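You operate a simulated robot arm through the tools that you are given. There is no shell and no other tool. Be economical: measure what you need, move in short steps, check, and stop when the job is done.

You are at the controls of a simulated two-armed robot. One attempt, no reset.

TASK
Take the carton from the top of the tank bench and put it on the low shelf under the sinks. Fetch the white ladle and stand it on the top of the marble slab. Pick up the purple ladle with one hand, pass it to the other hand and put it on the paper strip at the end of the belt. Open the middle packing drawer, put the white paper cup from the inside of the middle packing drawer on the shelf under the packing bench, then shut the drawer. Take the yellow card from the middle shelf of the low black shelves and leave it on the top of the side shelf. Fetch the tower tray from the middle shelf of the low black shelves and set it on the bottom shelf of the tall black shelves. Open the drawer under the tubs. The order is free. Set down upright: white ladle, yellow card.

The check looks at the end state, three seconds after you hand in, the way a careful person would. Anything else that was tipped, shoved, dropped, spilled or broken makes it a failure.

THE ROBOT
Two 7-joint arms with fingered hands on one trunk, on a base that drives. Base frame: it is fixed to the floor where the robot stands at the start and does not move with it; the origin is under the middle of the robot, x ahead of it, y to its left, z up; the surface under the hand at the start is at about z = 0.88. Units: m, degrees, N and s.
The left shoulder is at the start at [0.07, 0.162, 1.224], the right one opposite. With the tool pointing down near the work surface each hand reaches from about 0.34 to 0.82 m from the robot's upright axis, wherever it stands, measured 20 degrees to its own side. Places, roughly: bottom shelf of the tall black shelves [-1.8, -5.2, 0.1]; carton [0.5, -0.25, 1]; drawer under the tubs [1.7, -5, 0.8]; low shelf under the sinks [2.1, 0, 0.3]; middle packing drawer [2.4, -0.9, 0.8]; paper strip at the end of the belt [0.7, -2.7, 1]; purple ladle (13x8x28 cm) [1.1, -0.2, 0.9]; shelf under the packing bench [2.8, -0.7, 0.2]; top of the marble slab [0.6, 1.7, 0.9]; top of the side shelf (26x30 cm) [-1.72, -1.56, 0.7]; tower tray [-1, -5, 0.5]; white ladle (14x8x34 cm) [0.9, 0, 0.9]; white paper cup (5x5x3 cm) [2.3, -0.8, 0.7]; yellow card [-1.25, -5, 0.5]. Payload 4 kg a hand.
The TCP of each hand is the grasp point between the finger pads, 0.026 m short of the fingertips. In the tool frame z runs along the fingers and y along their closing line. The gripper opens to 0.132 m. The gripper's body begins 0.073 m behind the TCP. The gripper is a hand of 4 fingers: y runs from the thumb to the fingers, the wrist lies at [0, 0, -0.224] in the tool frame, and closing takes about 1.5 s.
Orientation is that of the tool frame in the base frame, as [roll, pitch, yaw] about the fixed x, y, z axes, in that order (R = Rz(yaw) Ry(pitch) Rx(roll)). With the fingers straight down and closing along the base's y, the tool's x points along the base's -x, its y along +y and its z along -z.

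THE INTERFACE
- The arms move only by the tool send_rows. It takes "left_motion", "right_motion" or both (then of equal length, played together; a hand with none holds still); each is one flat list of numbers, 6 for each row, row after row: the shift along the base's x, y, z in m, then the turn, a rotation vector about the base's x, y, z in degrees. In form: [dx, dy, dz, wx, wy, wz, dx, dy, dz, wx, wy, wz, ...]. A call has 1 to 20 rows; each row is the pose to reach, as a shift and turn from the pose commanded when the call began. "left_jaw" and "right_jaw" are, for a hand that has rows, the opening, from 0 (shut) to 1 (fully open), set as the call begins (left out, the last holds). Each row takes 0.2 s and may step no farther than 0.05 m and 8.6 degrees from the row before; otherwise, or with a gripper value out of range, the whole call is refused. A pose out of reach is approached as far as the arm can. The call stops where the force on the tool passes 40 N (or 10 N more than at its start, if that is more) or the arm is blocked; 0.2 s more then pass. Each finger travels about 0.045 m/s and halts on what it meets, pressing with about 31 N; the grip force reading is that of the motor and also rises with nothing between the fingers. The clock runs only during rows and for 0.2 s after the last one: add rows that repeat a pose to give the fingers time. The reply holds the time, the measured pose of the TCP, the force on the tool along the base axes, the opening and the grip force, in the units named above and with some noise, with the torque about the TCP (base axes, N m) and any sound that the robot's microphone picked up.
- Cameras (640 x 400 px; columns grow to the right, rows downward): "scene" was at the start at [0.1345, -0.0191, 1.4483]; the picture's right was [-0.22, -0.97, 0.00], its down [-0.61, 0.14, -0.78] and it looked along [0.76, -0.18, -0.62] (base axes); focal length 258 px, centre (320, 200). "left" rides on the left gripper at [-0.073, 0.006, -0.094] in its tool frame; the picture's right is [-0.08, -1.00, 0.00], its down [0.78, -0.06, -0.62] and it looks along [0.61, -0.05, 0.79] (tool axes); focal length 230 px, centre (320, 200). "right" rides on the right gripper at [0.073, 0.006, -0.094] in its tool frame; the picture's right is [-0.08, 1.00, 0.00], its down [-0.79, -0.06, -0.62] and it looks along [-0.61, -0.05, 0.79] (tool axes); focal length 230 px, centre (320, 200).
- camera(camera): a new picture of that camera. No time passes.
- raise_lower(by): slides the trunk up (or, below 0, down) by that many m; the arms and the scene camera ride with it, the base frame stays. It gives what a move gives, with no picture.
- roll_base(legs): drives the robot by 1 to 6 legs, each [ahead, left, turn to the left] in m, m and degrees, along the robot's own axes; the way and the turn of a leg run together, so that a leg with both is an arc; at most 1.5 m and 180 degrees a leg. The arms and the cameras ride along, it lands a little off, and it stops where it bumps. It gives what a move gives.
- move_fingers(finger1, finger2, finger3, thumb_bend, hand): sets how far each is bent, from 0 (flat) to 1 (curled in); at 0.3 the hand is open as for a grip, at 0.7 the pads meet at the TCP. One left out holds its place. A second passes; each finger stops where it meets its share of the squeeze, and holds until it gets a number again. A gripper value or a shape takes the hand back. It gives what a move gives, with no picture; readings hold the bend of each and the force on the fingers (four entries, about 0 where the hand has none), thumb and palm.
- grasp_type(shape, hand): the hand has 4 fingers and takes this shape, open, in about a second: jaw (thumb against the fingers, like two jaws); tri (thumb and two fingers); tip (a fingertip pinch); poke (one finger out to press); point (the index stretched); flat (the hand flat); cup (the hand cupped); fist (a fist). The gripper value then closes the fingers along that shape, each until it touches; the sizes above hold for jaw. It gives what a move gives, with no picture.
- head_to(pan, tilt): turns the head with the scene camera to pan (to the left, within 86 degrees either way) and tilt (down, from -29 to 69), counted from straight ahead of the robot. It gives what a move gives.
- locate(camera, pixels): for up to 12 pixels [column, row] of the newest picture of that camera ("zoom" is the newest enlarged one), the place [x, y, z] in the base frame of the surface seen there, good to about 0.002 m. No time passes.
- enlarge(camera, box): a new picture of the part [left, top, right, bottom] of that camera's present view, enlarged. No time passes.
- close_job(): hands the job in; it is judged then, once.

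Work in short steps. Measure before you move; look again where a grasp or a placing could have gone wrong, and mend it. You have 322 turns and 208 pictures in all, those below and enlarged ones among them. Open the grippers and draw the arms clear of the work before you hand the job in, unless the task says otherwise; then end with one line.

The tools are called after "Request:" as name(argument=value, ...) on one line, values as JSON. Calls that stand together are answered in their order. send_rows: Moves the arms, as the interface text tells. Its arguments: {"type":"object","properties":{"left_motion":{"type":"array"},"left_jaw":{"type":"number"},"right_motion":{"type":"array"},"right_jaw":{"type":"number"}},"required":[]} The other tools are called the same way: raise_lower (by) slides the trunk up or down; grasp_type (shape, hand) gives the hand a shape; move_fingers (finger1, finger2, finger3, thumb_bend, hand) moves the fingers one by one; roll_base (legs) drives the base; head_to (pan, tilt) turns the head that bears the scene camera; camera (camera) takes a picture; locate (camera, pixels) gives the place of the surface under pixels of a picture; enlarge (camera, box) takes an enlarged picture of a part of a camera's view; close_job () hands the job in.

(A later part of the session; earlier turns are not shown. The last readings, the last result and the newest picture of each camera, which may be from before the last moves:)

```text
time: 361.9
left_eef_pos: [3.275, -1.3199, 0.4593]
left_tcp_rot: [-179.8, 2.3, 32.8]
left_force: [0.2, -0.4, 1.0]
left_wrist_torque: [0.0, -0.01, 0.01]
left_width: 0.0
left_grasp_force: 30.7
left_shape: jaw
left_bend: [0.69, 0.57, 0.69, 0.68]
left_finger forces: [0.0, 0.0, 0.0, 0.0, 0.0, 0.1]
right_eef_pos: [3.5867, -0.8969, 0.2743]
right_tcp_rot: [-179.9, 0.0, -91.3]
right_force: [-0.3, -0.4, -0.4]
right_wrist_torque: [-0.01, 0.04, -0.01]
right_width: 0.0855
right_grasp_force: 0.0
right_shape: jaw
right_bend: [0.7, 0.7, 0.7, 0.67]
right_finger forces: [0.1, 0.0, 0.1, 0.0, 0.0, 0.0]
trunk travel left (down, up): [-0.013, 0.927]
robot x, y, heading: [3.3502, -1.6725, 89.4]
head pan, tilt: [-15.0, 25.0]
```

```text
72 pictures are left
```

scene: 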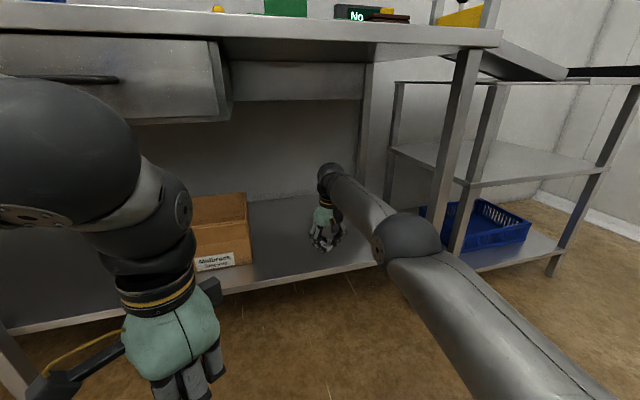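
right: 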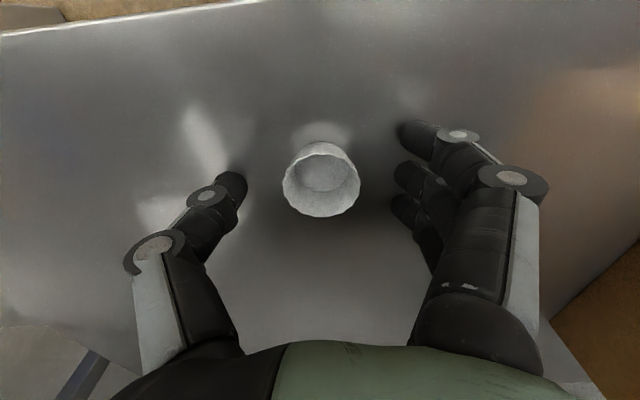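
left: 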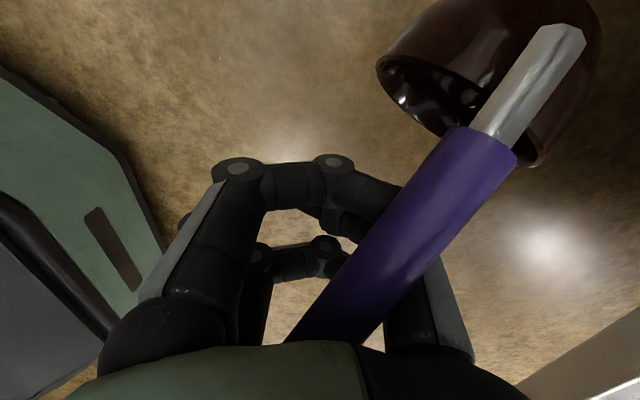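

The cup stands upright on the shelf. I rise 0.09 with the trunk and back out.

Request:
raise_lower(by=0.09)

Request:
roll_base(legs=[[-0.46, 0, 0]])

Request:
raise_lower(by=0.3)

Request:
camera(camera="scene")

```text
time: 363.2
left_eef_pos: [3.2752, -1.3201, 0.5499]
left_tcp_rot: [-179.9, 2.3, 32.8]
left_force: [0.2, 0.9, -0.3]
left_wrist_torque: [-0.05, -0.01, -0.01]
left_width: 0.0
left_grasp_force: 31.4
left_shape: jaw
left_bend: [0.69, 0.57, 0.69, 0.68]
left_finger forces: [0.0, 0.1, 0.0, 0.0, 0.0, 0.0]
right_eef_pos: [3.586, -0.8978, 0.3644]
right_tcp_rot: [-179.9, 0.2, -91.2]
right_force: [-0.7, -0.4, 0.2]
right_wrist_torque: [-0.01, 0.01, -0.03]
right_width: 0.0858
right_grasp_force: 0.0
right_shape: jaw
right_bend: [0.7, 0.7, 0.7, 0.67]
right_finger forces: [0.0, 0.0, 0.0, 0.1, 0.0, 0.0]
trunk travel left (down, up): [-0.103, 0.837]
robot x, y, heading: [3.3451, -1.6728, 89.6]
head pan, tilt: [-15.0, 25.0]
```

```text
time: 365.9
left_eef_pos: [3.2702, -1.7665, 0.5484]
left_tcp_rot: [-180.0, 2.2, 32.7]
left_force: [0.1, 0.1, -0.4]
left_wrist_torque: [-0.02, 0.02, -0.02]
left_width: 0.0
left_grasp_force: 31.2
left_shape: jaw
left_bend: [0.69, 0.57, 0.69, 0.68]
left_finger forces: [0.0, 0.0, 0.0, 0.0, 0.1, 0.0]
right_eef_pos: [3.5818, -1.3444, 0.3641]
right_tcp_rot: [-179.9, 0.1, -91.3]
right_force: [0.3, 0.7, -0.2]
right_wrist_torque: [-0.02, 0.0, -0.03]
right_width: 0.0857
right_grasp_force: 0.1
right_shape: jaw
right_bend: [0.7, 0.7, 0.7, 0.67]
right_finger forces: [0.1, 0.0, 0.0, 0.0, 0.1, 0.0]
trunk travel left (down, up): [-0.103, 0.837]
robot x, y, heading: [3.3451, -2.1208, 89.3]
head pan, tilt: [-15.0, 25.0]
```

```text
time: 368.9
left_eef_pos: [3.269, -1.7669, 0.849]
left_tcp_rot: [-179.9, 2.3, 32.7]
left_force: [0.4, -0.6, 0.4]
left_wrist_torque: [0.0, 0.01, -0.03]
left_width: 0.0
left_grasp_force: 31.7
left_shape: jaw
left_bend: [0.69, 0.57, 0.69, 0.68]
left_finger forces: [0.0, 0.1, 0.0, 0.0, 0.1, 0.0]
right_eef_pos: [3.5811, -1.3433, 0.6635]
right_tcp_rot: [-179.9, 0.1, -91.4]
right_force: [-0.3, 0.2, -0.7]
right_wrist_torque: [-0.03, 0.04, -0.02]
right_width: 0.0856
right_grasp_force: 0.0
right_shape: jaw
right_bend: [0.7, 0.7, 0.7, 0.67]
right_finger forces: [0.2, 0.1, 0.0, 0.0, 0.0, 0.0]
trunk travel left (down, up): [-0.403, 0.537]
robot x, y, heading: [3.3422, -2.1197, 89.0]
head pan, tilt: [-15.0, 25.0]
```

```text
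71 pictures are left
```

scene: 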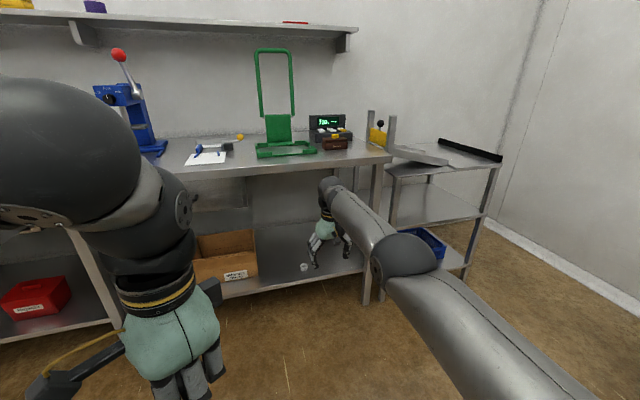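

The cup is in place at (304,267). Now I shut the drawer with the closed right hand, which leads: raise to z 0.80, sidestep left, and push by driving forward.

Request:
raise_lower(by=0.145)

Request:
move_fingers(hand="right", finger1=0.7, finger2=0.7, finger3=0.7, thumb_bend=0.7)

Request:
roll_base(legs=[[-0.03, 1.15, 1]])

Request:
head_to(pan=-10, tilt=40)

Request:
camera(camera="scene")

```text
time: 370.6
left_eef_pos: [3.2702, -1.7669, 0.9937]
left_tcp_rot: [-179.9, 2.3, 32.7]
left_force: [0.1, 0.2, -0.1]
left_wrist_torque: [-0.02, -0.01, 0.0]
left_width: 0.0
left_grasp_force: 30.5
left_shape: jaw
left_bend: [0.69, 0.57, 0.69, 0.68]
left_finger forces: [0.1, 0.0, 0.1, 0.1, 0.0, 0.1]
right_eef_pos: [3.5815, -1.343, 0.8084]
right_tcp_rot: [-179.9, 0.1, -91.3]
right_force: [0.5, -0.3, 0.4]
right_wrist_torque: [-0.01, 0.0, -0.01]
right_width: 0.0853
right_grasp_force: 0.1
right_shape: jaw
right_bend: [0.7, 0.7, 0.7, 0.67]
right_finger forces: [0.0, 0.0, 0.0, 0.0, 0.0, 0.1]
trunk travel left (down, up): [-0.548, 0.392]
robot x, y, heading: [3.3409, -2.1207, 89.3]
head pan, tilt: [-15.0, 25.0]
```

```text
time: 371.6
left_eef_pos: [3.2704, -1.767, 0.9946]
left_tcp_rot: [-179.8, 2.2, 32.6]
left_force: [-0.1, 1.0, -0.4]
left_wrist_torque: [-0.04, -0.03, 0.01]
left_width: 0.0
left_grasp_force: 31.0
left_shape: jaw
left_bend: [0.69, 0.57, 0.69, 0.68]
left_finger forces: [0.1, 0.0, 0.1, 0.0, 0.1, 0.0]
right_eef_pos: [3.5821, -1.3451, 0.8088]
right_tcp_rot: [-179.9, 0.1, -91.3]
right_force: [-0.4, 0.4, 0.2]
right_wrist_torque: [-0.03, 0.01, 0.05]
right_width: 0.0142
right_grasp_force: 0.0
right_shape: fingers
right_bend: [0.7, 0.7, 0.7, 0.7]
right_finger forces: [0.0, 0.1, 0.0, 0.0, 0.0, 0.0]
trunk travel left (down, up): [-0.548, 0.392]
robot x, y, heading: [3.3442, -2.1164, 89.2]
head pan, tilt: [-15.0, 25.0]
```

```text
time: 377.3
left_eef_pos: [2.1538, -1.7752, 0.9944]
left_tcp_rot: [-179.9, 2.3, 32.1]
left_force: [0.5, -0.2, -0.6]
left_wrist_torque: [-0.02, -0.01, 0.01]
left_width: 0.0
left_grasp_force: 31.1
left_shape: jaw
left_bend: [0.69, 0.57, 0.69, 0.68]
left_finger forces: [0.0, 0.1, 0.1, 0.0, 0.1, 0.0]
right_eef_pos: [2.4691, -1.3545, 0.8102]
right_tcp_rot: [-179.9, 0.1, -91.8]
right_force: [0.3, -0.4, 0.9]
right_wrist_torque: [0.02, 0.0, -0.02]
right_width: 0.0147
right_grasp_force: 0.0
right_shape: fingers
right_bend: [0.7, 0.7, 0.7, 0.7]
right_finger forces: [0.0, 0.1, 0.0, 0.1, 0.1, 0.1]
trunk travel left (down, up): [-0.548, 0.392]
robot x, y, heading: [2.2226, -2.1283, 88.6]
head pan, tilt: [-15.0, 25.0]
```

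```text
time: 378.1
left_eef_pos: [2.1543, -1.7746, 0.994]
left_tcp_rot: [-179.9, 2.3, 32.2]
left_force: [-0.9, -0.2, -0.1]
left_wrist_torque: [0.02, -0.01, 0.0]
left_width: 0.0
left_grasp_force: 30.8
left_shape: jaw
left_bend: [0.69, 0.57, 0.69, 0.68]
left_finger forces: [0.0, 0.0, 0.0, 0.0, 0.0, 0.1]
right_eef_pos: [2.4693, -1.3545, 0.8091]
right_tcp_rot: [-179.8, 0.0, -91.9]
right_force: [-0.5, -0.6, -0.6]
right_wrist_torque: [0.0, -0.03, 0.0]
right_width: 0.0145
right_grasp_force: 0.0
right_shape: fingers
right_bend: [0.7, 0.7, 0.7, 0.7]
right_finger forces: [0.0, 0.0, 0.0, 0.0, 0.0, 0.1]
trunk travel left (down, up): [-0.548, 0.392]
robot x, y, heading: [2.2224, -2.1276, 88.5]
head pan, tilt: [-10.0, 40.0]
```

```text
70 pictures are left
```

scene: 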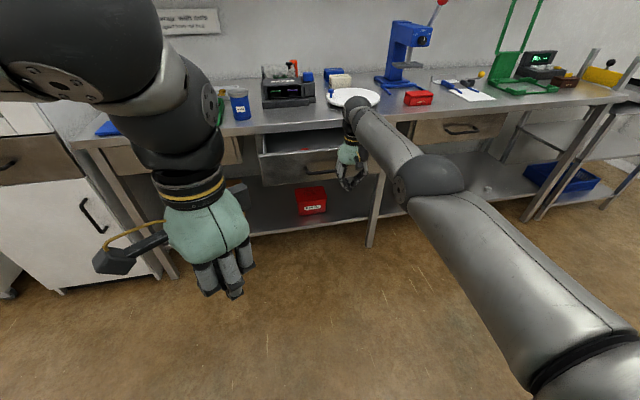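

I align with the drawer's middle and measure its front.

Request:
locate(camera="scene", pixels=[[280, 175], [330, 172], [262, 160], [340, 160], [352, 185]])

Request:
roll_base(legs=[[0, 0.05, 1.4], [0.12, 0, 0]])

```text
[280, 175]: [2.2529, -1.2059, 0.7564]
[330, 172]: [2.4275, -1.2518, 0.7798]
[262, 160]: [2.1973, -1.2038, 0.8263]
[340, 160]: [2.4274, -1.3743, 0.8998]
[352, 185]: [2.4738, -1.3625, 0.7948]
```

```text
time: 379.8
left_eef_pos: [2.0973, -1.6579, 0.9946]
left_tcp_rot: [-180.0, 2.3, 33.5]
left_force: [1.0, -0.1, -0.5]
left_wrist_torque: [-0.01, -0.01, -0.02]
left_width: 0.0
left_grasp_force: 31.1
left_shape: jaw
left_bend: [0.69, 0.57, 0.69, 0.68]
left_finger forces: [0.0, 0.0, 0.1, 0.1, 0.1, 0.0]
right_eef_pos: [2.4039, -1.2304, 0.8095]
right_tcp_rot: [-179.9, 0.1, -90.7]
right_force: [0.3, 0.4, 0.9]
right_wrist_torque: [-0.03, -0.02, -0.01]
right_width: 0.0145
right_grasp_force: 0.1
right_shape: fingers
right_bend: [0.7, 0.7, 0.7, 0.7]
right_finger forces: [0.0, 0.0, 0.1, 0.0, 0.1, 0.0]
trunk travel left (down, up): [-0.548, 0.392]
robot x, y, heading: [2.1737, -2.0095, 89.8]
head pan, tilt: [-10.0, 40.0]
```

The drawer front was at y -1.206. I push on another 0.15 m and check.

Request:
roll_base(legs=[[0.15, 0, 0]])

Request:
enlarge(camera="scene", box=[200, 80, 440, 230])

Request:
locate(camera="zoom", pixels=[[190, 200], [240, 210], [300, 210], [120, 200], [500, 200]])

```text
time: 381.2
left_eef_pos: [2.0954, -1.5102, 0.9955]
left_tcp_rot: [-179.9, 2.4, 33.7]
left_force: [-0.1, 0.2, 0.1]
left_wrist_torque: [-0.03, 0.01, 0.0]
left_width: 0.0
left_grasp_force: 30.2
left_shape: jaw
left_bend: [0.69, 0.57, 0.69, 0.68]
left_finger forces: [0.1, 0.1, 0.0, 0.0, 0.1, 0.1]
right_eef_pos: [2.3985, -1.082, 0.8105]
right_tcp_rot: [-179.8, 0.1, -90.3]
right_force: [4.9, -1.8, 8.4]
right_wrist_torque: [0.26, 0.05, 0.18]
right_width: 0.014
right_grasp_force: 7.0
right_shape: fingers
right_bend: [0.7, 0.7, 0.7, 0.7]
right_finger forces: [0.1, 0.0, 6.1, 0.0, 7.4, 0.0]
trunk travel left (down, up): [-0.548, 0.392]
robot x, y, heading: [2.1719, -1.8635, 90.3]
head pan, tilt: [-10.0, 40.0]
```

```text
2.67 times, centred on (320, 155) of scene
```

zoom: 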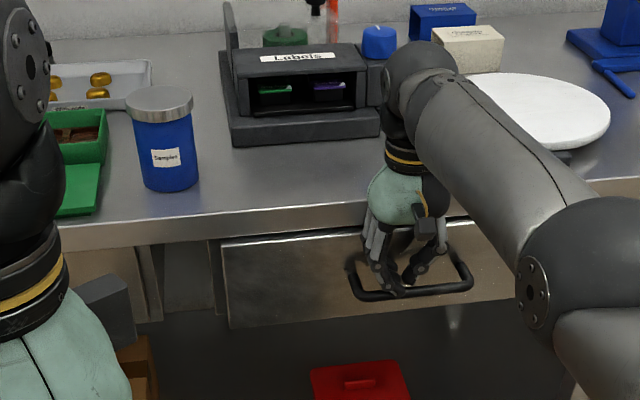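

```text
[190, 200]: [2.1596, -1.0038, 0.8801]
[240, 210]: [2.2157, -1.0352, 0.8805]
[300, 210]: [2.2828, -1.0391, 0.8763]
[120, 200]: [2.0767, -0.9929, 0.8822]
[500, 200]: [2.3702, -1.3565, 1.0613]
```

The fingers sit inside the handle loop. I measure how far the front still is from its closed y of -1.019.

Request:
locate(camera="zoom", pixels=[[260, 280], [300, 270], [320, 300], [500, 290], [120, 270], [420, 293], [440, 90], [520, 110]])

```text
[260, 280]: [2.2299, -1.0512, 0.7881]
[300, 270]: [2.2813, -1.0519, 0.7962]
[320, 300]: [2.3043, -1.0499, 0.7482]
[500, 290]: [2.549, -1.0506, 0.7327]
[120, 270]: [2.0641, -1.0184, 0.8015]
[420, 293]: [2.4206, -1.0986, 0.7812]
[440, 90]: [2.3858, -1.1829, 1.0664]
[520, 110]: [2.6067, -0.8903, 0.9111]
```

Still 32 mm open. I push 0.035 m more.

Request:
roll_base(legs=[[0.036, 0, 0]])

Request:
enlarge(camera="scene", box=[200, 80, 440, 230])

Request:
locate(camera="zoom", pixels=[[260, 295], [300, 285], [520, 305], [110, 290], [300, 310]])

```text
time: 382.1
left_eef_pos: [2.0954, -1.4931, 0.9954]
left_tcp_rot: [-179.8, 2.2, 33.7]
left_force: [0.4, -0.6, 0.3]
left_wrist_torque: [0.02, -0.02, -0.02]
left_width: 0.0
left_grasp_force: 31.3
left_shape: jaw
left_bend: [0.69, 0.57, 0.69, 0.68]
left_finger forces: [0.0, 0.1, 0.0, 0.1, 0.0, 0.1]
right_eef_pos: [2.3995, -1.07, 0.8119]
right_tcp_rot: [-179.9, -1.2, -89.8]
right_force: [-0.3, -20.8, 10.0]
right_wrist_torque: [1.27, 0.1, 0.66]
right_width: 0.0144
right_grasp_force: 13.7
right_shape: fingers
right_bend: [0.7, 0.7, 0.7, 0.7]
right_finger forces: [0.0, 1.8, 20.6, 0.0, 4.1, 0.1]
trunk travel left (down, up): [-0.548, 0.392]
robot x, y, heading: [2.1729, -1.837, 90.3]
head pan, tilt: [-10.0, 40.0]
stopped in leg 1: the force on the tool passed its limit at 99 N (the readings are from after the stop); the commanded pose is now the measured one
```

```text
2.67 times, centred on (320, 155) of scene
```

zoom: 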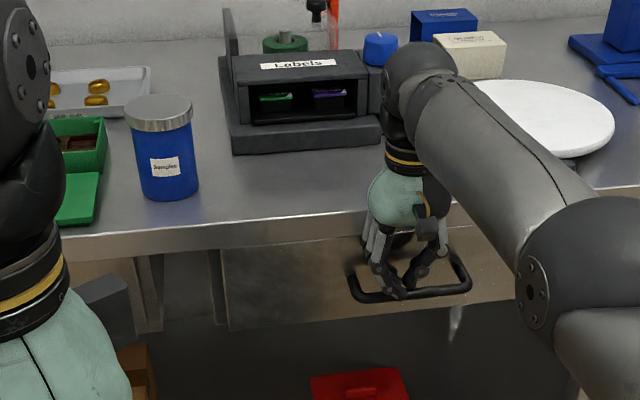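

```text
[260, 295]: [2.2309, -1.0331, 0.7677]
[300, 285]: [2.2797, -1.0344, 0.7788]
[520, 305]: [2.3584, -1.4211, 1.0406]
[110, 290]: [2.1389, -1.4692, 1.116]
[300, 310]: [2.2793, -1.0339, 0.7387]
```

The palm met the bench edge 15 mm short. I lift the fingers out of the loop, back off, and push the bar itself from lower down.

Request:
raise_lower(by=0.07)

Request:
roll_base(legs=[[-0.12, 0, 0]])

Request:
raise_lower(by=-0.12)

Request:
roll_base(legs=[[0.085, 0, 0]])

Request:
enlarge(camera="scene", box=[200, 80, 440, 230])

```text
time: 383.1
left_eef_pos: [2.0968, -1.4915, 1.064]
left_tcp_rot: [-179.8, 2.3, 33.6]
left_force: [-0.1, -0.1, 0.5]
left_wrist_torque: [0.0, 0.01, -0.02]
left_width: 0.0
left_grasp_force: 31.4
left_shape: jaw
left_bend: [0.69, 0.57, 0.69, 0.68]
left_finger forces: [0.0, 0.0, 0.0, 0.1, 0.0, 0.0]
right_eef_pos: [2.3998, -1.0673, 0.8782]
right_tcp_rot: [-179.9, -1.3, -89.9]
right_force: [1.4, -21.2, -10.8]
right_wrist_torque: [-0.35, -0.3, 0.52]
right_width: 0.014
right_grasp_force: 10.0
right_shape: fingers
right_bend: [0.7, 0.7, 0.68, 0.7]
right_finger forces: [0.1, 0.0, 21.0, 0.1, 0.1, 0.0]
trunk travel left (down, up): [-0.618, 0.322]
robot x, y, heading: [2.1759, -1.8407, 89.8]
head pan, tilt: [-10.0, 40.0]
```

```text
time: 384.4
left_eef_pos: [2.0968, -1.6054, 1.0642]
left_tcp_rot: [-179.9, 2.3, 33.6]
left_force: [0.8, -1.0, -1.0]
left_wrist_torque: [0.0, -0.04, -0.02]
left_width: 0.0
left_grasp_force: 31.4
left_shape: jaw
left_bend: [0.69, 0.57, 0.69, 0.68]
left_finger forces: [0.0, 0.1, 0.1, 0.1, 0.1, 0.0]
right_eef_pos: [2.4015, -1.1842, 0.8767]
right_tcp_rot: [-180.0, -1.2, -89.9]
right_force: [0.8, 0.5, 1.1]
right_wrist_torque: [0.01, -0.02, -0.02]
right_width: 0.014
right_grasp_force: 0.0
right_shape: fingers
right_bend: [0.7, 0.7, 0.7, 0.7]
right_finger forces: [0.0, 0.0, 0.0, 0.0, 0.0, 0.0]
trunk travel left (down, up): [-0.618, 0.322]
robot x, y, heading: [2.1732, -1.9599, 89.9]
head pan, tilt: [-10.0, 40.0]
```

```text
time: 385.9
left_eef_pos: [2.0969, -1.6073, 0.9453]
left_tcp_rot: [-179.9, 2.4, 33.6]
left_force: [-0.3, 0.6, -0.5]
left_wrist_torque: [-0.03, -0.01, 0.01]
left_width: 0.0001
left_grasp_force: 30.8
left_shape: jaw
left_bend: [0.69, 0.57, 0.69, 0.68]
left_finger forces: [0.0, 0.0, 0.1, 0.1, 0.0, 0.1]
right_eef_pos: [2.4017, -1.1838, 0.758]
right_tcp_rot: [-179.9, -1.2, -90.0]
right_force: [-0.1, -0.2, 0.3]
right_wrist_torque: [0.02, 0.03, -0.02]
right_width: 0.0139
right_grasp_force: 0.1
right_shape: fingers
right_bend: [0.7, 0.7, 0.7, 0.7]
right_finger forces: [0.0, 0.1, 0.0, 0.0, 0.0, 0.1]
trunk travel left (down, up): [-0.498, 0.442]
robot x, y, heading: [2.1706, -1.9572, 89.9]
head pan, tilt: [-10.0, 40.0]
```

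```text
time: 387.0
left_eef_pos: [2.0965, -1.5218, 0.944]
left_tcp_rot: [-179.9, 2.3, 33.6]
left_force: [-0.4, 0.7, -0.5]
left_wrist_torque: [-0.03, -0.03, 0.02]
left_width: 0.0001
left_grasp_force: 31.2
left_shape: jaw
left_bend: [0.69, 0.57, 0.69, 0.68]
left_finger forces: [0.0, 0.0, 0.0, 0.0, 0.0, 0.0]
right_eef_pos: [2.3998, -1.0983, 0.7573]
right_tcp_rot: [-179.9, -1.2, -89.9]
right_force: [-0.4, -3.7, 2.5]
right_wrist_torque: [0.1, 0.1, 0.11]
right_width: 0.0138
right_grasp_force: 1.7
right_shape: fingers
right_bend: [0.7, 0.7, 0.7, 0.7]
right_finger forces: [0.1, 0.1, 3.3, 0.0, 0.1, 0.1]
trunk travel left (down, up): [-0.498, 0.442]
robot x, y, heading: [2.1747, -1.8727, 89.9]
head pan, tilt: [-10.0, 40.0]
```

```text
2.67 times, centred on (320, 155) of scene
```

zoom: 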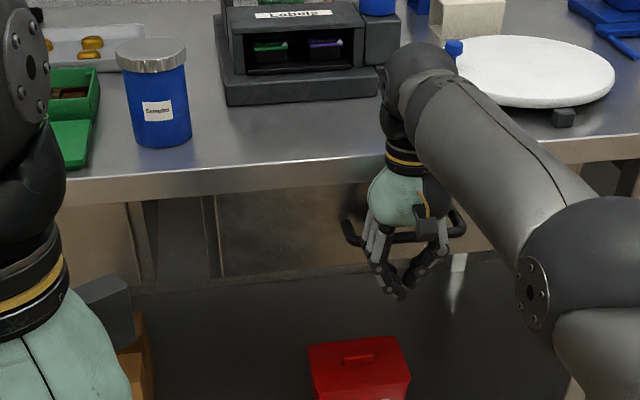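

I measure the front again.

Request:
locate(camera="zoom", pixels=[[260, 230], [300, 220], [300, 250], [490, 230], [105, 240], [360, 240]])

Request:
roll_base(legs=[[0.025, 0, 0]])

Request:
enlarge(camera="scene", box=[200, 80, 440, 230])

Request:
locate(camera="zoom", pixels=[[260, 230], [300, 220], [300, 250], [490, 230], [105, 240], [110, 260]])

```text
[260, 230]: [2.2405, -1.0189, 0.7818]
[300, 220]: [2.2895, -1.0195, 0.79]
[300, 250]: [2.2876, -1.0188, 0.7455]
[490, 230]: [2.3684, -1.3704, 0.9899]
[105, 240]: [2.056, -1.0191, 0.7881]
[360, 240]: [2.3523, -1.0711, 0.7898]
```

```text
time: 387.8
left_eef_pos: [2.097, -1.5143, 0.9452]
left_tcp_rot: [-179.8, 2.2, 33.6]
left_force: [0.0, -0.2, -0.4]
left_wrist_torque: [0.01, 0.01, -0.03]
left_width: 0.0
left_grasp_force: 31.6
left_shape: jaw
left_bend: [0.69, 0.57, 0.69, 0.68]
left_finger forces: [0.0, 0.1, 0.0, 0.0, 0.1, 0.0]
right_eef_pos: [2.4016, -1.0979, 0.7578]
right_tcp_rot: [-179.9, -2.9, -89.1]
right_force: [-0.3, -20.4, 10.3]
right_wrist_torque: [0.69, 0.41, 0.76]
right_width: 0.0138
right_grasp_force: 11.2
right_shape: fingers
right_bend: [0.7, 0.7, 0.7, 0.7]
right_finger forces: [0.0, 0.0, 21.5, 0.0, 0.0, 0.1]
trunk travel left (down, up): [-0.498, 0.442]
robot x, y, heading: [2.1726, -1.8641, 90.1]
head pan, tilt: [-10.0, 40.0]
stopped in leg 1: the force on the tool passed its limit at 65 N (the readings are from after the stop); the commanded pose is now the measured one
```

```text
2.67 times, centred on (320, 155) of scene
```

zoom: 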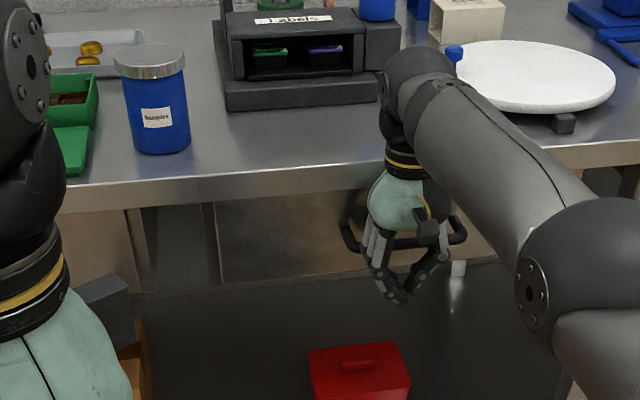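

```text
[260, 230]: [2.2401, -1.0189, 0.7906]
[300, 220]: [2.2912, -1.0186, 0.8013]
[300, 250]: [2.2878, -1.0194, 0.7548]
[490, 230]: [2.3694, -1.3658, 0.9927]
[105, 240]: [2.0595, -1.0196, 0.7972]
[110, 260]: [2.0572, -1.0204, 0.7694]
```

The drawer is shut flush (y -1.019 like its neighbour). I back away, raise the trunk, and turn around toward the tubs.

Request:
roll_base(legs=[[-0.3, 0.2, 0]])

Request:
raise_lower(by=0.38)

Request:
roll_base(legs=[[0, 0, 180]])

Request:
head_to(pan=0, tilt=22)

Request:
camera(camera="scene")

```text
time: 390.1
left_eef_pos: [1.8986, -1.8032, 0.9439]
left_tcp_rot: [-179.9, 2.3, 34.1]
left_force: [-0.7, 0.9, 0.3]
left_wrist_torque: [0.02, 0.0, 0.01]
left_width: 0.0002
left_grasp_force: 31.2
left_shape: jaw
left_bend: [0.69, 0.57, 0.69, 0.68]
left_finger forces: [0.1, 0.0, 0.0, 0.0, 0.0, 0.0]
right_eef_pos: [2.1996, -1.3855, 0.7547]
right_tcp_rot: [-179.9, -2.8, -88.8]
right_force: [0.1, 0.5, -0.4]
right_wrist_torque: [0.01, 0.03, 0.03]
right_width: 0.0138
right_grasp_force: 0.0
right_shape: fingers
right_bend: [0.7, 0.7, 0.7, 0.7]
right_finger forces: [0.0, 0.1, 0.0, 0.1, 0.0, 0.0]
trunk travel left (down, up): [-0.498, 0.442]
robot x, y, heading: [1.9794, -2.1534, 90.5]
head pan, tilt: [-10.0, 40.0]
```

```text
time: 393.7
left_eef_pos: [1.8986, -1.8036, 1.3242]
left_tcp_rot: [-180.0, 2.3, 34.1]
left_force: [0.5, -0.4, 0.4]
left_wrist_torque: [-0.01, 0.03, 0.02]
left_width: 0.0003
left_grasp_force: 31.1
left_shape: jaw
left_bend: [0.69, 0.57, 0.69, 0.68]
left_finger forces: [0.0, 0.1, 0.0, 0.1, 0.1, 0.1]
right_eef_pos: [2.1997, -1.3843, 1.1338]
right_tcp_rot: [-179.9, -2.7, -88.8]
right_force: [0.3, 0.4, 0.3]
right_wrist_torque: [0.01, -0.01, 0.01]
right_width: 0.014
right_grasp_force: 0.1
right_shape: fingers
right_bend: [0.7, 0.7, 0.7, 0.7]
right_finger forces: [0.0, 0.0, 0.1, 0.1, 0.1, 0.1]
trunk travel left (down, up): [-0.878, 0.062]
robot x, y, heading: [1.9807, -2.1536, 90.5]
head pan, tilt: [-10.0, 40.0]
```

```text
time: 401.6
left_eef_pos: [2.0764, -2.4996, 1.3232]
left_tcp_rot: [-179.8, 2.4, -143.2]
left_force: [-0.8, 0.7, -0.4]
left_wrist_torque: [0.0, -0.01, 0.01]
left_width: 0.0001
left_grasp_force: 31.0
left_shape: jaw
left_bend: [0.69, 0.57, 0.69, 0.68]
left_finger forces: [0.0, 0.0, 0.0, 0.0, 0.0, 0.0]
right_eef_pos: [1.7952, -2.932, 1.1347]
right_tcp_rot: [-179.9, -2.8, 94.0]
right_force: [0.7, 0.2, -0.7]
right_wrist_torque: [-0.02, -0.04, -0.01]
right_width: 0.0142
right_grasp_force: 0.1
right_shape: fingers
right_bend: [0.7, 0.7, 0.7, 0.7]
right_finger forces: [0.1, 0.0, 0.0, 0.0, 0.0, 0.1]
trunk travel left (down, up): [-0.878, 0.062]
robot x, y, heading: [1.9786, -2.1548, -86.9]
head pan, tilt: [-10.0, 40.0]
```

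```text
time: 402.4
left_eef_pos: [2.0759, -2.4998, 1.3245]
left_tcp_rot: [-179.9, 2.3, -143.1]
left_force: [-1.2, 0.3, -0.2]
left_wrist_torque: [0.02, 0.02, -0.01]
left_width: 0.0
left_grasp_force: 30.7
left_shape: jaw
left_bend: [0.69, 0.57, 0.69, 0.68]
left_finger forces: [0.1, 0.1, 0.1, 0.1, 0.1, 0.1]
right_eef_pos: [1.7958, -2.9326, 1.1355]
right_tcp_rot: [-179.8, -2.8, 94.0]
right_force: [-0.3, -0.7, -1.0]
right_wrist_torque: [-0.03, -0.01, 0.01]
right_width: 0.014
right_grasp_force: 0.1
right_shape: fingers
right_bend: [0.7, 0.7, 0.7, 0.7]
right_finger forces: [0.1, 0.0, 0.0, 0.0, 0.0, 0.0]
trunk travel left (down, up): [-0.878, 0.062]
robot x, y, heading: [1.9803, -2.1513, -86.6]
head pan, tilt: [0.0, 22.0]
```

```text
65 pictures are left
```

scene: 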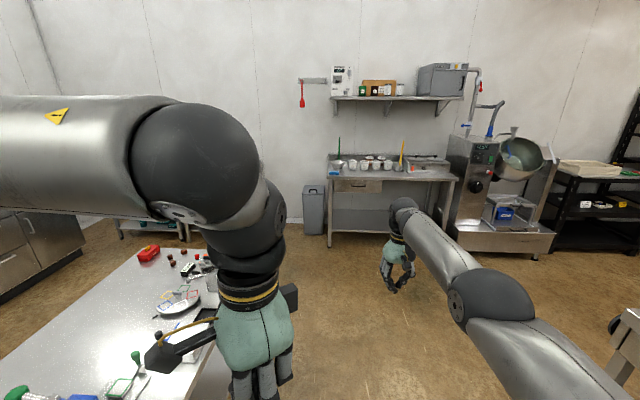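

The tub bench is ahead with its drawer at (357,186), and the tool table is close on my left. I measure them.

Request:
enlarge(camera="scene", box=[300, 140, 480, 250])

Request:
locate(camera="scene", pixels=[[357, 186], [335, 186], [382, 186], [332, 240], [450, 200], [450, 235], [205, 280], [160, 250], [215, 350], [560, 235], [313, 230]])

```text
3.56 times, centred on (390, 195) of scene
```

zoom: 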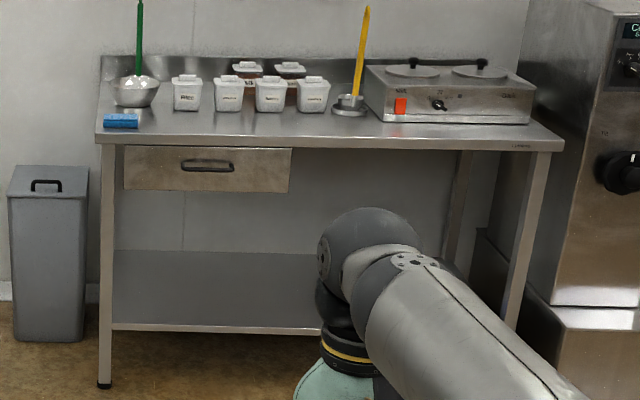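

```text
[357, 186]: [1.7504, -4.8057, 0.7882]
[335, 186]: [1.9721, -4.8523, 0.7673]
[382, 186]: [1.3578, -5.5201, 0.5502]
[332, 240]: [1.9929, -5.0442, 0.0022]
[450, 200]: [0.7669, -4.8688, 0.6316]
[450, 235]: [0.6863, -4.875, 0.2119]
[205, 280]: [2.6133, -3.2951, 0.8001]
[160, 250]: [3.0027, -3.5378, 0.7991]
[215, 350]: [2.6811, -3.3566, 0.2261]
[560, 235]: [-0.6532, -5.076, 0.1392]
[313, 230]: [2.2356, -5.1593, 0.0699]
```

The drawer handle is at about (1.755,-4.80,0.79). I'll use the left hand; first I try to fold the stretched right arm back in free space.

Request:
send_rows(right_motion=[-0.03, 0.02, 0.02, 0, 0, 0, -0.06, 0.04, 0.04, 0, 0, 0, -0.09, 0.06, 0.06, 0, 0, 0, -0.12, 0.09, 0.08, 0, 0, 0, -0.15, 0.12, 0.1, 0, 0, 0, -0.17, 0.15, 0.12, 0, 0, 0, -0.17, 0.19, 0.12, 0, 0, 0, -0.17, 0.23, 0.12, 0, 0, 0], right_jaw=1)

```text
time: 404.2
left_eef_pos: [2.0729, -2.4998, 1.325]
left_tcp_rot: [-179.7, 2.4, -143.0]
left_force: [-0.2, 0.7, 0.5]
left_wrist_torque: [-0.02, -0.01, -0.02]
left_width: 0.0
left_grasp_force: 31.6
left_shape: jaw
left_bend: [0.69, 0.57, 0.69, 0.68]
left_finger forces: [0.0, 0.0, 0.0, 0.0, 0.0, 0.0]
right_eef_pos: [1.5796, -2.8492, 1.2006]
right_tcp_rot: [179.9, -2.9, 94.0]
right_force: [-0.6, -0.6, -0.4]
right_wrist_torque: [0.0, -0.02, 0.03]
right_width: 0.132
right_grasp_force: 0.1
right_shape: jaw
right_bend: [0.3, 0.3, 0.3, 0.3]
right_finger forces: [0.1, 0.0, 0.1, 0.0, 0.1, 0.0]
right hand out of reach, approached as far as the arm can: row 4, 5, 6, 7, 8
trunk travel left (down, up): [-0.878, 0.062]
robot x, y, heading: [1.9768, -2.1526, -86.6]
head pan, tilt: [0.0, 22.0]
```

The wrist seems to be at its bend limit with the hand pointing down. I pitch the right hand forward while drawing it back.

Request:
send_rows(right_motion=[0, 0, 0, -8, 0, 0, 0, 0.01, 0, -16, 0, 0, 0, 0.03, 0, -24, 0, 0, 0, 0.05, 0, -32, 0, 0, 0, 0.07, 0, -40, 0, 0, 0, 0.09, 0, -48, 0, 0, 0, 0.11, 0, -56, 0, 0, 0, 0.13, 0, -64, 0, 0, 0, 0.15, 0, -70, 0, 0, 0, 0.17, 0, -70, 0, 0])

```text
time: 406.6
left_eef_pos: [2.0753, -2.5003, 1.3256]
left_tcp_rot: [-179.9, 2.3, -143.1]
left_force: [-0.6, -0.2, 0.3]
left_wrist_torque: [0.01, 0.03, 0.0]
left_width: 0.0001
left_grasp_force: 31.4
left_shape: jaw
left_bend: [0.69, 0.57, 0.69, 0.68]
left_finger forces: [0.0, 0.1, 0.0, 0.0, 0.1, 0.0]
right_eef_pos: [1.5579, -2.6832, 1.2765]
right_tcp_rot: [-159.0, 66.8, 106.4]
right_force: [-0.1, -0.8, -0.7]
right_wrist_torque: [-0.02, 0.0, 0.06]
right_width: 0.1319
right_grasp_force: 0.1
right_shape: jaw
right_bend: [0.3, 0.3, 0.3, 0.3]
right_finger forces: [0.0, 0.0, 0.1, 0.0, 0.1, 0.0]
right hand out of reach, approached as far as the arm can: row 1, 2, 3, 8, 9, 10
trunk travel left (down, up): [-0.878, 0.062]
robot x, y, heading: [1.9792, -2.1541, -86.8]
head pan, tilt: [0.0, 22.0]
stopped in row 10 (right hand): the arm was blocked; the commanded pose is now the measured one
```

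The right arm folded back well enough. I straighten up, sidestep right and drive to y≈-3.55.

Request:
roll_base(legs=[[0, 0, -3.3], [0, -0.38, 0], [1.4, 0, 0]])

Request:
send_rows(left_motion=[0, -0.03, 0, 0, 0, -7, 0, -0.06, 0, 0, 0, -14, 0, -0.09, 0, 0, 0, -21, 0, -0.12, 0, 0, 0, -28, 0, -0.15, 0, 0, 0, -33, 0, -0.18, 0, 0, 0, -33, 0], left_jaw=0.7)

```text
time: 416.1
left_eef_pos: [1.6894, -3.9321, 1.3238]
left_tcp_rot: [-179.9, 2.3, -145.7]
left_force: [-0.5, 0.8, -0.6]
left_wrist_torque: [0.01, -0.02, 0.01]
left_width: 0.0
left_grasp_force: 31.1
left_shape: jaw
left_bend: [0.69, 0.57, 0.69, 0.68]
left_finger forces: [0.1, 0.0, 0.1, 0.0, 0.2, 0.0]
right_eef_pos: [1.1645, -4.0892, 1.2772]
right_tcp_rot: [-158.9, 66.8, 103.8]
right_force: [0.4, -0.5, 0.3]
right_wrist_torque: [0.0, 0.02, -0.01]
right_width: 0.1317
right_grasp_force: 0.0
right_shape: jaw
right_bend: [0.3, 0.3, 0.3, 0.3]
right_finger forces: [0.0, 0.0, 0.0, 0.0, 0.1, 0.1]
trunk travel left (down, up): [-0.878, 0.062]
robot x, y, heading: [1.6072, -3.581, -89.4]
head pan, tilt: [0.0, 22.0]
```

```text
refused: motion must hold 6 numbers for each row
```

I resend the row list correctly, then lower the trunk.

Request:
send_rows(left_motion=[0, -0.03, 0, 0, 0, -7, 0, -0.06, 0, 0, 0, -14, 0, -0.09, 0, 0, 0, -21, 0, -0.12, 0, 0, 0, -28, 0, -0.15, 0, 0, 0, -34.3, 0, -0.18, 0, 0, 0, -34.3], left_jaw=0.7)

Request:
raise_lower(by=-0.4)

Request:
send_rows(left_motion=[0, 0, -0.01, -8.2, 0, 0, 0, 0, -0.02, -16.4, 0, 0, 0, 0, -0.03, -24.6, 0, 0, 0, 0, -0.04, -32.8, 0, 0, 0, 0, -0.05, -41, 0, 0, 0, -0.01, -0.06, -49.2, 0, 0, 0, -0.02, -0.07, -57.4, 0, 0, 0, -0.03, -0.08, -65.6, 0, 0, 0, -0.04, -0.09, -73.8, 0, 0, 0, -0.05, -0.1, -82, 0, 0, 0, -0.06, -0.11, -90, 0, 0, 0, -0.06, -0.13, -90, 0, 0])

Request:
head_to(pan=5, tilt=25)

Request:
camera(camera="scene")

```text
time: 417.5
left_eef_pos: [1.6916, -4.1137, 1.324]
left_tcp_rot: [180.0, 2.3, 179.8]
left_force: [-0.3, -0.8, -0.5]
left_wrist_torque: [0.01, -0.01, -0.02]
left_width: 0.0922
left_grasp_force: 0.0
left_shape: jaw
left_bend: [0.68, 0.68, 0.68, 0.64]
left_finger forces: [0.0, 0.0, 0.0, 0.1, 0.0, 0.0]
right_eef_pos: [1.1641, -4.0913, 1.2772]
right_tcp_rot: [-158.9, 66.7, 103.8]
right_force: [0.2, 0.1, -0.2]
right_wrist_torque: [0.01, 0.02, -0.01]
right_width: 0.132
right_grasp_force: 0.0
right_shape: jaw
right_bend: [0.3, 0.3, 0.3, 0.3]
right_finger forces: [0.0, 0.0, 0.0, 0.0, 0.0, 0.0]
trunk travel left (down, up): [-0.878, 0.062]
robot x, y, heading: [1.612, -3.5837, -89.3]
head pan, tilt: [0.0, 22.0]
```

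```text
time: 421.4
left_eef_pos: [1.6921, -4.1109, 0.9256]
left_tcp_rot: [-179.9, 2.3, 179.9]
left_force: [0.5, -0.2, 0.4]
left_wrist_torque: [-0.01, 0.0, 0.01]
left_width: 0.0921
left_grasp_force: 0.0
left_shape: jaw
left_bend: [0.68, 0.68, 0.68, 0.64]
left_finger forces: [0.0, 0.0, 0.0, 0.0, 0.0, 0.0]
right_eef_pos: [1.1648, -4.0897, 0.8777]
right_tcp_rot: [-158.8, 66.7, 103.9]
right_force: [-0.3, 0.2, -0.3]
right_wrist_torque: [0.0, -0.05, 0.02]
right_width: 0.132
right_grasp_force: 0.1
right_shape: jaw
right_bend: [0.3, 0.3, 0.3, 0.3]
right_finger forces: [0.1, 0.0, 0.0, 0.0, 0.0, 0.0]
trunk travel left (down, up): [-0.478, 0.462]
robot x, y, heading: [1.6137, -3.5825, -89.4]
head pan, tilt: [0.0, 22.0]
```

```text
time: 424.0
left_eef_pos: [1.6616, -4.2337, 0.8896]
left_tcp_rot: [-90.9, -1.4, -176.4]
left_force: [-0.2, -0.2, 0.1]
left_wrist_torque: [0.0, 0.02, -0.02]
left_width: 0.0923
left_grasp_force: 0.1
left_shape: jaw
left_bend: [0.68, 0.68, 0.68, 0.64]
left_finger forces: [0.0, 0.0, 0.1, 0.1, 0.0, 0.0]
left hand out of reach, approached as far as the arm can: row 10, 11, 12
right_eef_pos: [1.1649, -4.0897, 0.878]
right_tcp_rot: [-158.7, 66.7, 104.0]
right_force: [0.5, 0.6, -0.3]
right_wrist_torque: [0.02, 0.02, -0.03]
right_width: 0.1318
right_grasp_force: 0.1
right_shape: jaw
right_bend: [0.3, 0.3, 0.3, 0.3]
right_finger forces: [0.0, 0.1, 0.0, 0.1, 0.1, 0.0]
trunk travel left (down, up): [-0.478, 0.462]
robot x, y, heading: [1.6096, -3.5811, -89.2]
head pan, tilt: [0.0, 22.0]
```

```text
time: 424.6
left_eef_pos: [1.6631, -4.2335, 0.8886]
left_tcp_rot: [-90.8, -0.9, -176.1]
left_force: [0.4, 0.6, -0.3]
left_wrist_torque: [-0.01, 0.04, -0.04]
left_width: 0.0923
left_grasp_force: 0.1
left_shape: jaw
left_bend: [0.68, 0.68, 0.68, 0.64]
left_finger forces: [0.1, 0.0, 0.0, 0.0, 0.0, 0.1]
right_eef_pos: [1.1641, -4.09, 0.8773]
right_tcp_rot: [-158.8, 66.8, 103.9]
right_force: [0.4, 1.0, -0.3]
right_wrist_torque: [-0.04, -0.02, 0.02]
right_width: 0.1319
right_grasp_force: 0.0
right_shape: jaw
right_bend: [0.3, 0.3, 0.3, 0.3]
right_finger forces: [0.1, 0.1, 0.0, 0.1, 0.0, 0.0]
trunk travel left (down, up): [-0.478, 0.462]
robot x, y, heading: [1.6118, -3.5787, -89.5]
head pan, tilt: [5.0, 25.0]
```

```text
63 pictures are left
```

scene: 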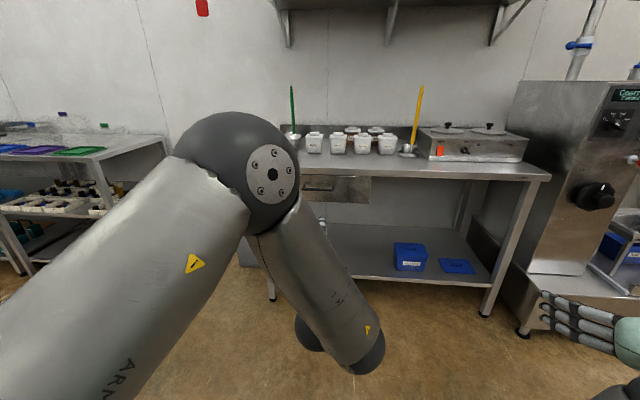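

The left hand points forward. I measure the handle accurately from here.

Request:
enlarge(camera="scene", box=[280, 160, 400, 220])

Request:
locate(camera="zoom", pixels=[[140, 155], [180, 150], [220, 150], [270, 152], [200, 158], [200, 145], [290, 130], [420, 150], [450, 160]])

```text
5.33 times, centred on (340, 190) of scene
```

zoom: 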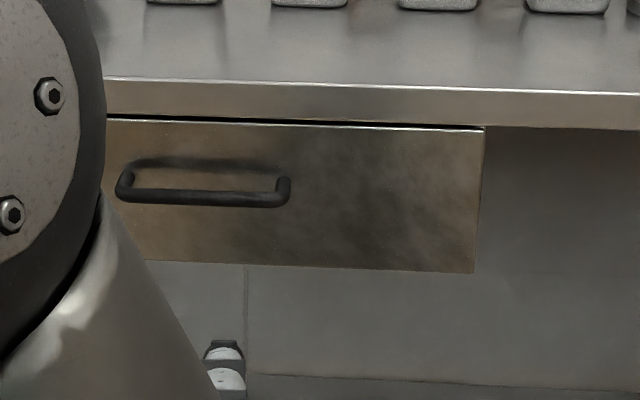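

```text
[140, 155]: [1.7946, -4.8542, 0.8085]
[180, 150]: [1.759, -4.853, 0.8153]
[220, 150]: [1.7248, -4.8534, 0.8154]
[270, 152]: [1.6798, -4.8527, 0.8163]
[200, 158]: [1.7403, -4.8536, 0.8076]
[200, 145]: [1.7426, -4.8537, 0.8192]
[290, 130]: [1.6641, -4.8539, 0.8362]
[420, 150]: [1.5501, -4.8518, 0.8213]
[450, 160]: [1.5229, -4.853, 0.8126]
```

Request:
locate(camera="zoom", pixels=[[200, 197], [160, 196], [250, 199], [200, 203], [124, 185], [284, 188]])

Request:
camera(camera="left")

```text
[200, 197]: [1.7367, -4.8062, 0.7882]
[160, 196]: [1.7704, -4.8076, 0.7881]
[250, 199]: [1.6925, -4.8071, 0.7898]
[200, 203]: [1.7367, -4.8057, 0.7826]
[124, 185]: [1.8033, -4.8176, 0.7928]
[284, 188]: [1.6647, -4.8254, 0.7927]
```

```text
61 pictures are left
```

left: 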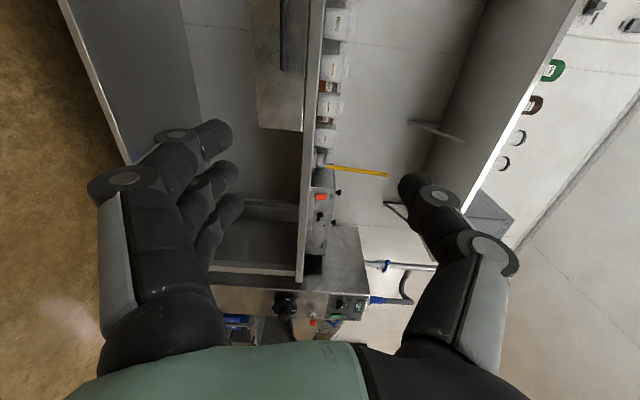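

The bar centre is (1.735,-4.810,0.787). I lower 0.10, align sideways, and roll up to it.

Request:
raise_lower(by=-0.101)

Request:
roll_base(legs=[[0, 0.075, -0.5], [0.42, 0, 0]])

Request:
camera(camera="left")

```text
time: 426.0
left_eef_pos: [1.6634, -4.2328, 0.7862]
left_tcp_rot: [-90.9, -1.0, -176.3]
left_force: [0.2, -0.1, -0.6]
left_wrist_torque: [0.02, 0.01, 0.02]
left_width: 0.0918
left_grasp_force: 0.1
left_shape: jaw
left_bend: [0.68, 0.68, 0.68, 0.64]
left_finger forces: [0.0, 0.0, 0.0, 0.0, 0.1, 0.0]
right_eef_pos: [1.1638, -4.09, 0.7775]
right_tcp_rot: [-158.8, 66.9, 103.9]
right_force: [-0.1, -0.1, 0.3]
right_wrist_torque: [0.0, 0.02, -0.01]
right_width: 0.1319
right_grasp_force: 0.0
right_shape: jaw
right_bend: [0.3, 0.3, 0.3, 0.3]
right_finger forces: [0.0, 0.0, 0.1, 0.1, 0.0, 0.1]
trunk travel left (down, up): [-0.377, 0.563]
robot x, y, heading: [1.6098, -3.5806, -89.2]
head pan, tilt: [5.0, 25.0]
```

```text
time: 429.2
left_eef_pos: [1.7303, -4.6641, 0.7858]
left_tcp_rot: [-90.9, -1.0, -177.1]
left_force: [-1.0, -0.4, -0.3]
left_wrist_torque: [0.0, 0.0, -0.02]
left_width: 0.0922
left_grasp_force: 0.0
left_shape: jaw
left_bend: [0.68, 0.68, 0.68, 0.64]
left_finger forces: [0.0, 0.0, 0.1, 0.0, 0.0, 0.0]
right_eef_pos: [1.2342, -4.5135, 0.7758]
right_tcp_rot: [-158.9, 66.7, 103.2]
right_force: [-0.3, 0.3, -0.1]
right_wrist_torque: [0.02, 0.03, 0.01]
right_width: 0.1322
right_grasp_force: 0.1
right_shape: jaw
right_bend: [0.3, 0.3, 0.3, 0.3]
right_finger forces: [0.1, 0.0, 0.1, 0.0, 0.0, 0.1]
trunk travel left (down, up): [-0.377, 0.563]
robot x, y, heading: [1.6838, -4.0123, -90.3]
head pan, tilt: [5.0, 25.0]
```

```text
60 pictures are left
```

left: 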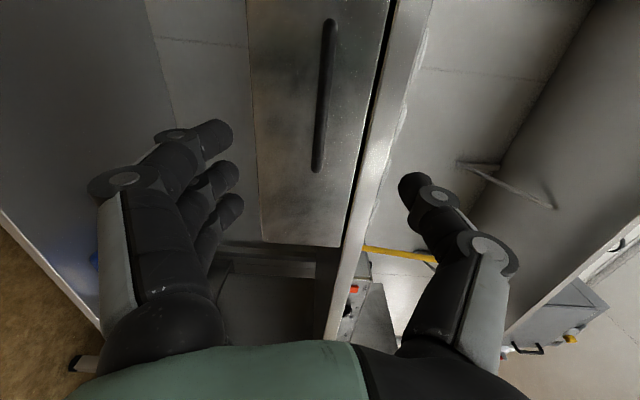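

Centred. I narrow the opening, roll 0.147 m forward, and close.

Request:
send_rows(left_motion=[0, 0, 0, 0, 0, 0, 0, 0, 0, 0, 0, 0, 0, 0, 0, 0, 0, 0], left_jaw=0.5)

Request:
roll_base(legs=[[0.147, 0, 0]])

Request:
send_rows(left_motion=[0, 0, 0, 0, 0, 0, 0, 0, 0, 0, 0, 0, 0, 0, 0, 0, 0, 0, 0, 0, 0, 0, 0, 0, 0, 0, 0, 0, 0, 0, 0, 0, 0, 0, 0, 0], left_jaw=0)

Request:
camera(camera="left")

```text
time: 430.0
left_eef_pos: [1.7323, -4.6639, 0.7861]
left_tcp_rot: [-91.1, -1.2, -176.8]
left_force: [-0.4, 0.6, 0.4]
left_wrist_torque: [-0.01, 0.02, -0.02]
left_width: 0.0668
left_grasp_force: 0.0
left_shape: jaw
left_bend: [0.73, 0.73, 0.73, 0.7]
left_finger forces: [0.1, 0.0, 0.0, 0.1, 0.1, 0.0]
right_eef_pos: [1.2349, -4.5135, 0.7774]
right_tcp_rot: [-158.7, 66.8, 103.2]
right_force: [0.3, -0.1, -0.4]
right_wrist_torque: [0.0, 0.01, 0.0]
right_width: 0.1321
right_grasp_force: 0.0
right_shape: jaw
right_bend: [0.3, 0.3, 0.3, 0.3]
right_finger forces: [0.1, 0.0, 0.0, 0.1, 0.0, 0.0]
trunk travel left (down, up): [-0.377, 0.563]
robot x, y, heading: [1.6866, -4.0133, -90.4]
head pan, tilt: [5.0, 25.0]
```

```text
time: 431.4
left_eef_pos: [1.7333, -4.8108, 0.7859]
left_tcp_rot: [-91.0, -1.2, -176.7]
left_force: [0.0, 0.7, -0.5]
left_wrist_torque: [-0.03, -0.01, 0.02]
left_width: 0.067
left_grasp_force: 0.0
left_shape: jaw
left_bend: [0.73, 0.73, 0.73, 0.7]
left_finger forces: [0.1, 0.0, 0.0, 0.1, 0.0, 0.1]
right_eef_pos: [1.236, -4.6624, 0.7764]
right_tcp_rot: [-158.8, 66.6, 103.4]
right_force: [-0.1, -0.1, -0.3]
right_wrist_torque: [0.03, -0.02, 0.01]
right_width: 0.1318
right_grasp_force: 0.0
right_shape: jaw
right_bend: [0.3, 0.3, 0.3, 0.3]
right_finger forces: [0.1, 0.0, 0.0, 0.0, 0.0, 0.0]
trunk travel left (down, up): [-0.377, 0.563]
robot x, y, heading: [1.6832, -4.1572, -90.2]
head pan, tilt: [5.0, 25.0]
```

```text
time: 432.8
left_eef_pos: [1.7355, -4.8094, 0.7872]
left_tcp_rot: [-91.2, -1.4, -176.5]
left_force: [1.2, -2.6, -3.1]
left_wrist_torque: [0.01, -0.01, 0.0]
left_width: 0.0
left_grasp_force: 31.3
left_shape: jaw
left_bend: [0.7, 0.64, 0.7, 0.72]
left_finger forces: [3.8, 0.0, 4.2, 0.0, 5.7, 0.0]
right_eef_pos: [1.2359, -4.6607, 0.7784]
right_tcp_rot: [-158.6, 66.9, 103.4]
right_force: [0.5, 0.0, 0.1]
right_wrist_torque: [-0.02, 0.0, 0.0]
right_width: 0.1319
right_grasp_force: 0.0
right_shape: jaw
right_bend: [0.3, 0.3, 0.3, 0.3]
right_finger forces: [0.0, 0.0, 0.0, 0.1, 0.0, 0.1]
trunk travel left (down, up): [-0.377, 0.563]
robot x, y, heading: [1.6868, -4.1593, -89.9]
head pan, tilt: [5.0, 25.0]
```

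```text
59 pictures are left
```

left: 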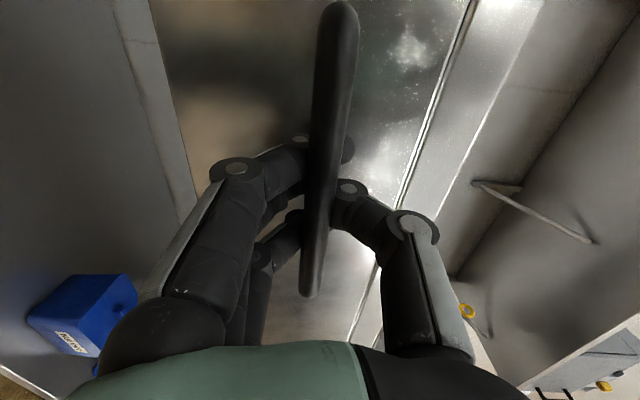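

Caged on the bar. I back the base 0.3 m to open the drawer.

Request:
roll_base(legs=[[-0.3, 0, 0]])

Request:
camera(camera="scene")

```text
time: 434.9
left_eef_pos: [1.7359, -4.5085, 0.7868]
left_tcp_rot: [-91.0, -1.3, -176.5]
left_force: [-2.2, -2.0, -3.0]
left_wrist_torque: [-0.06, 0.0, -0.01]
left_width: 0.0
left_grasp_force: 30.8
left_shape: jaw
left_bend: [0.7, 0.63, 0.7, 0.72]
left_finger forces: [3.6, 0.0, 4.3, 0.0, 5.1, 0.1]
right_eef_pos: [1.2349, -4.3589, 0.7762]
right_tcp_rot: [-158.7, 66.8, 103.4]
right_force: [0.2, -0.1, -0.2]
right_wrist_torque: [-0.02, -0.01, -0.04]
right_width: 0.1322
right_grasp_force: 0.2
right_shape: jaw
right_bend: [0.3, 0.3, 0.3, 0.3]
right_finger forces: [0.1, 0.1, 0.0, 0.1, 0.0, 0.1]
trunk travel left (down, up): [-0.377, 0.563]
robot x, y, heading: [1.6903, -3.8577, -89.8]
head pan, tilt: [5.0, 25.0]
```

```text
58 pictures are left
```

scene: 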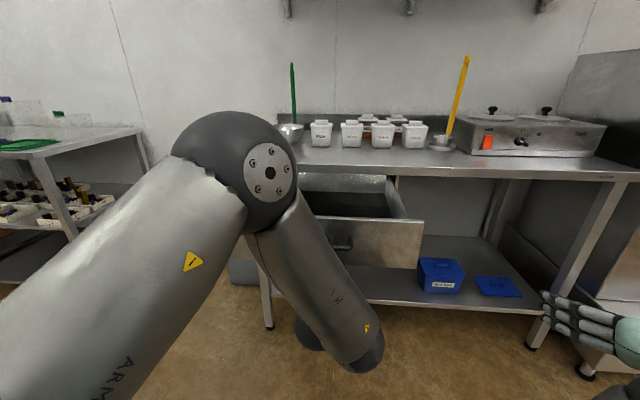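

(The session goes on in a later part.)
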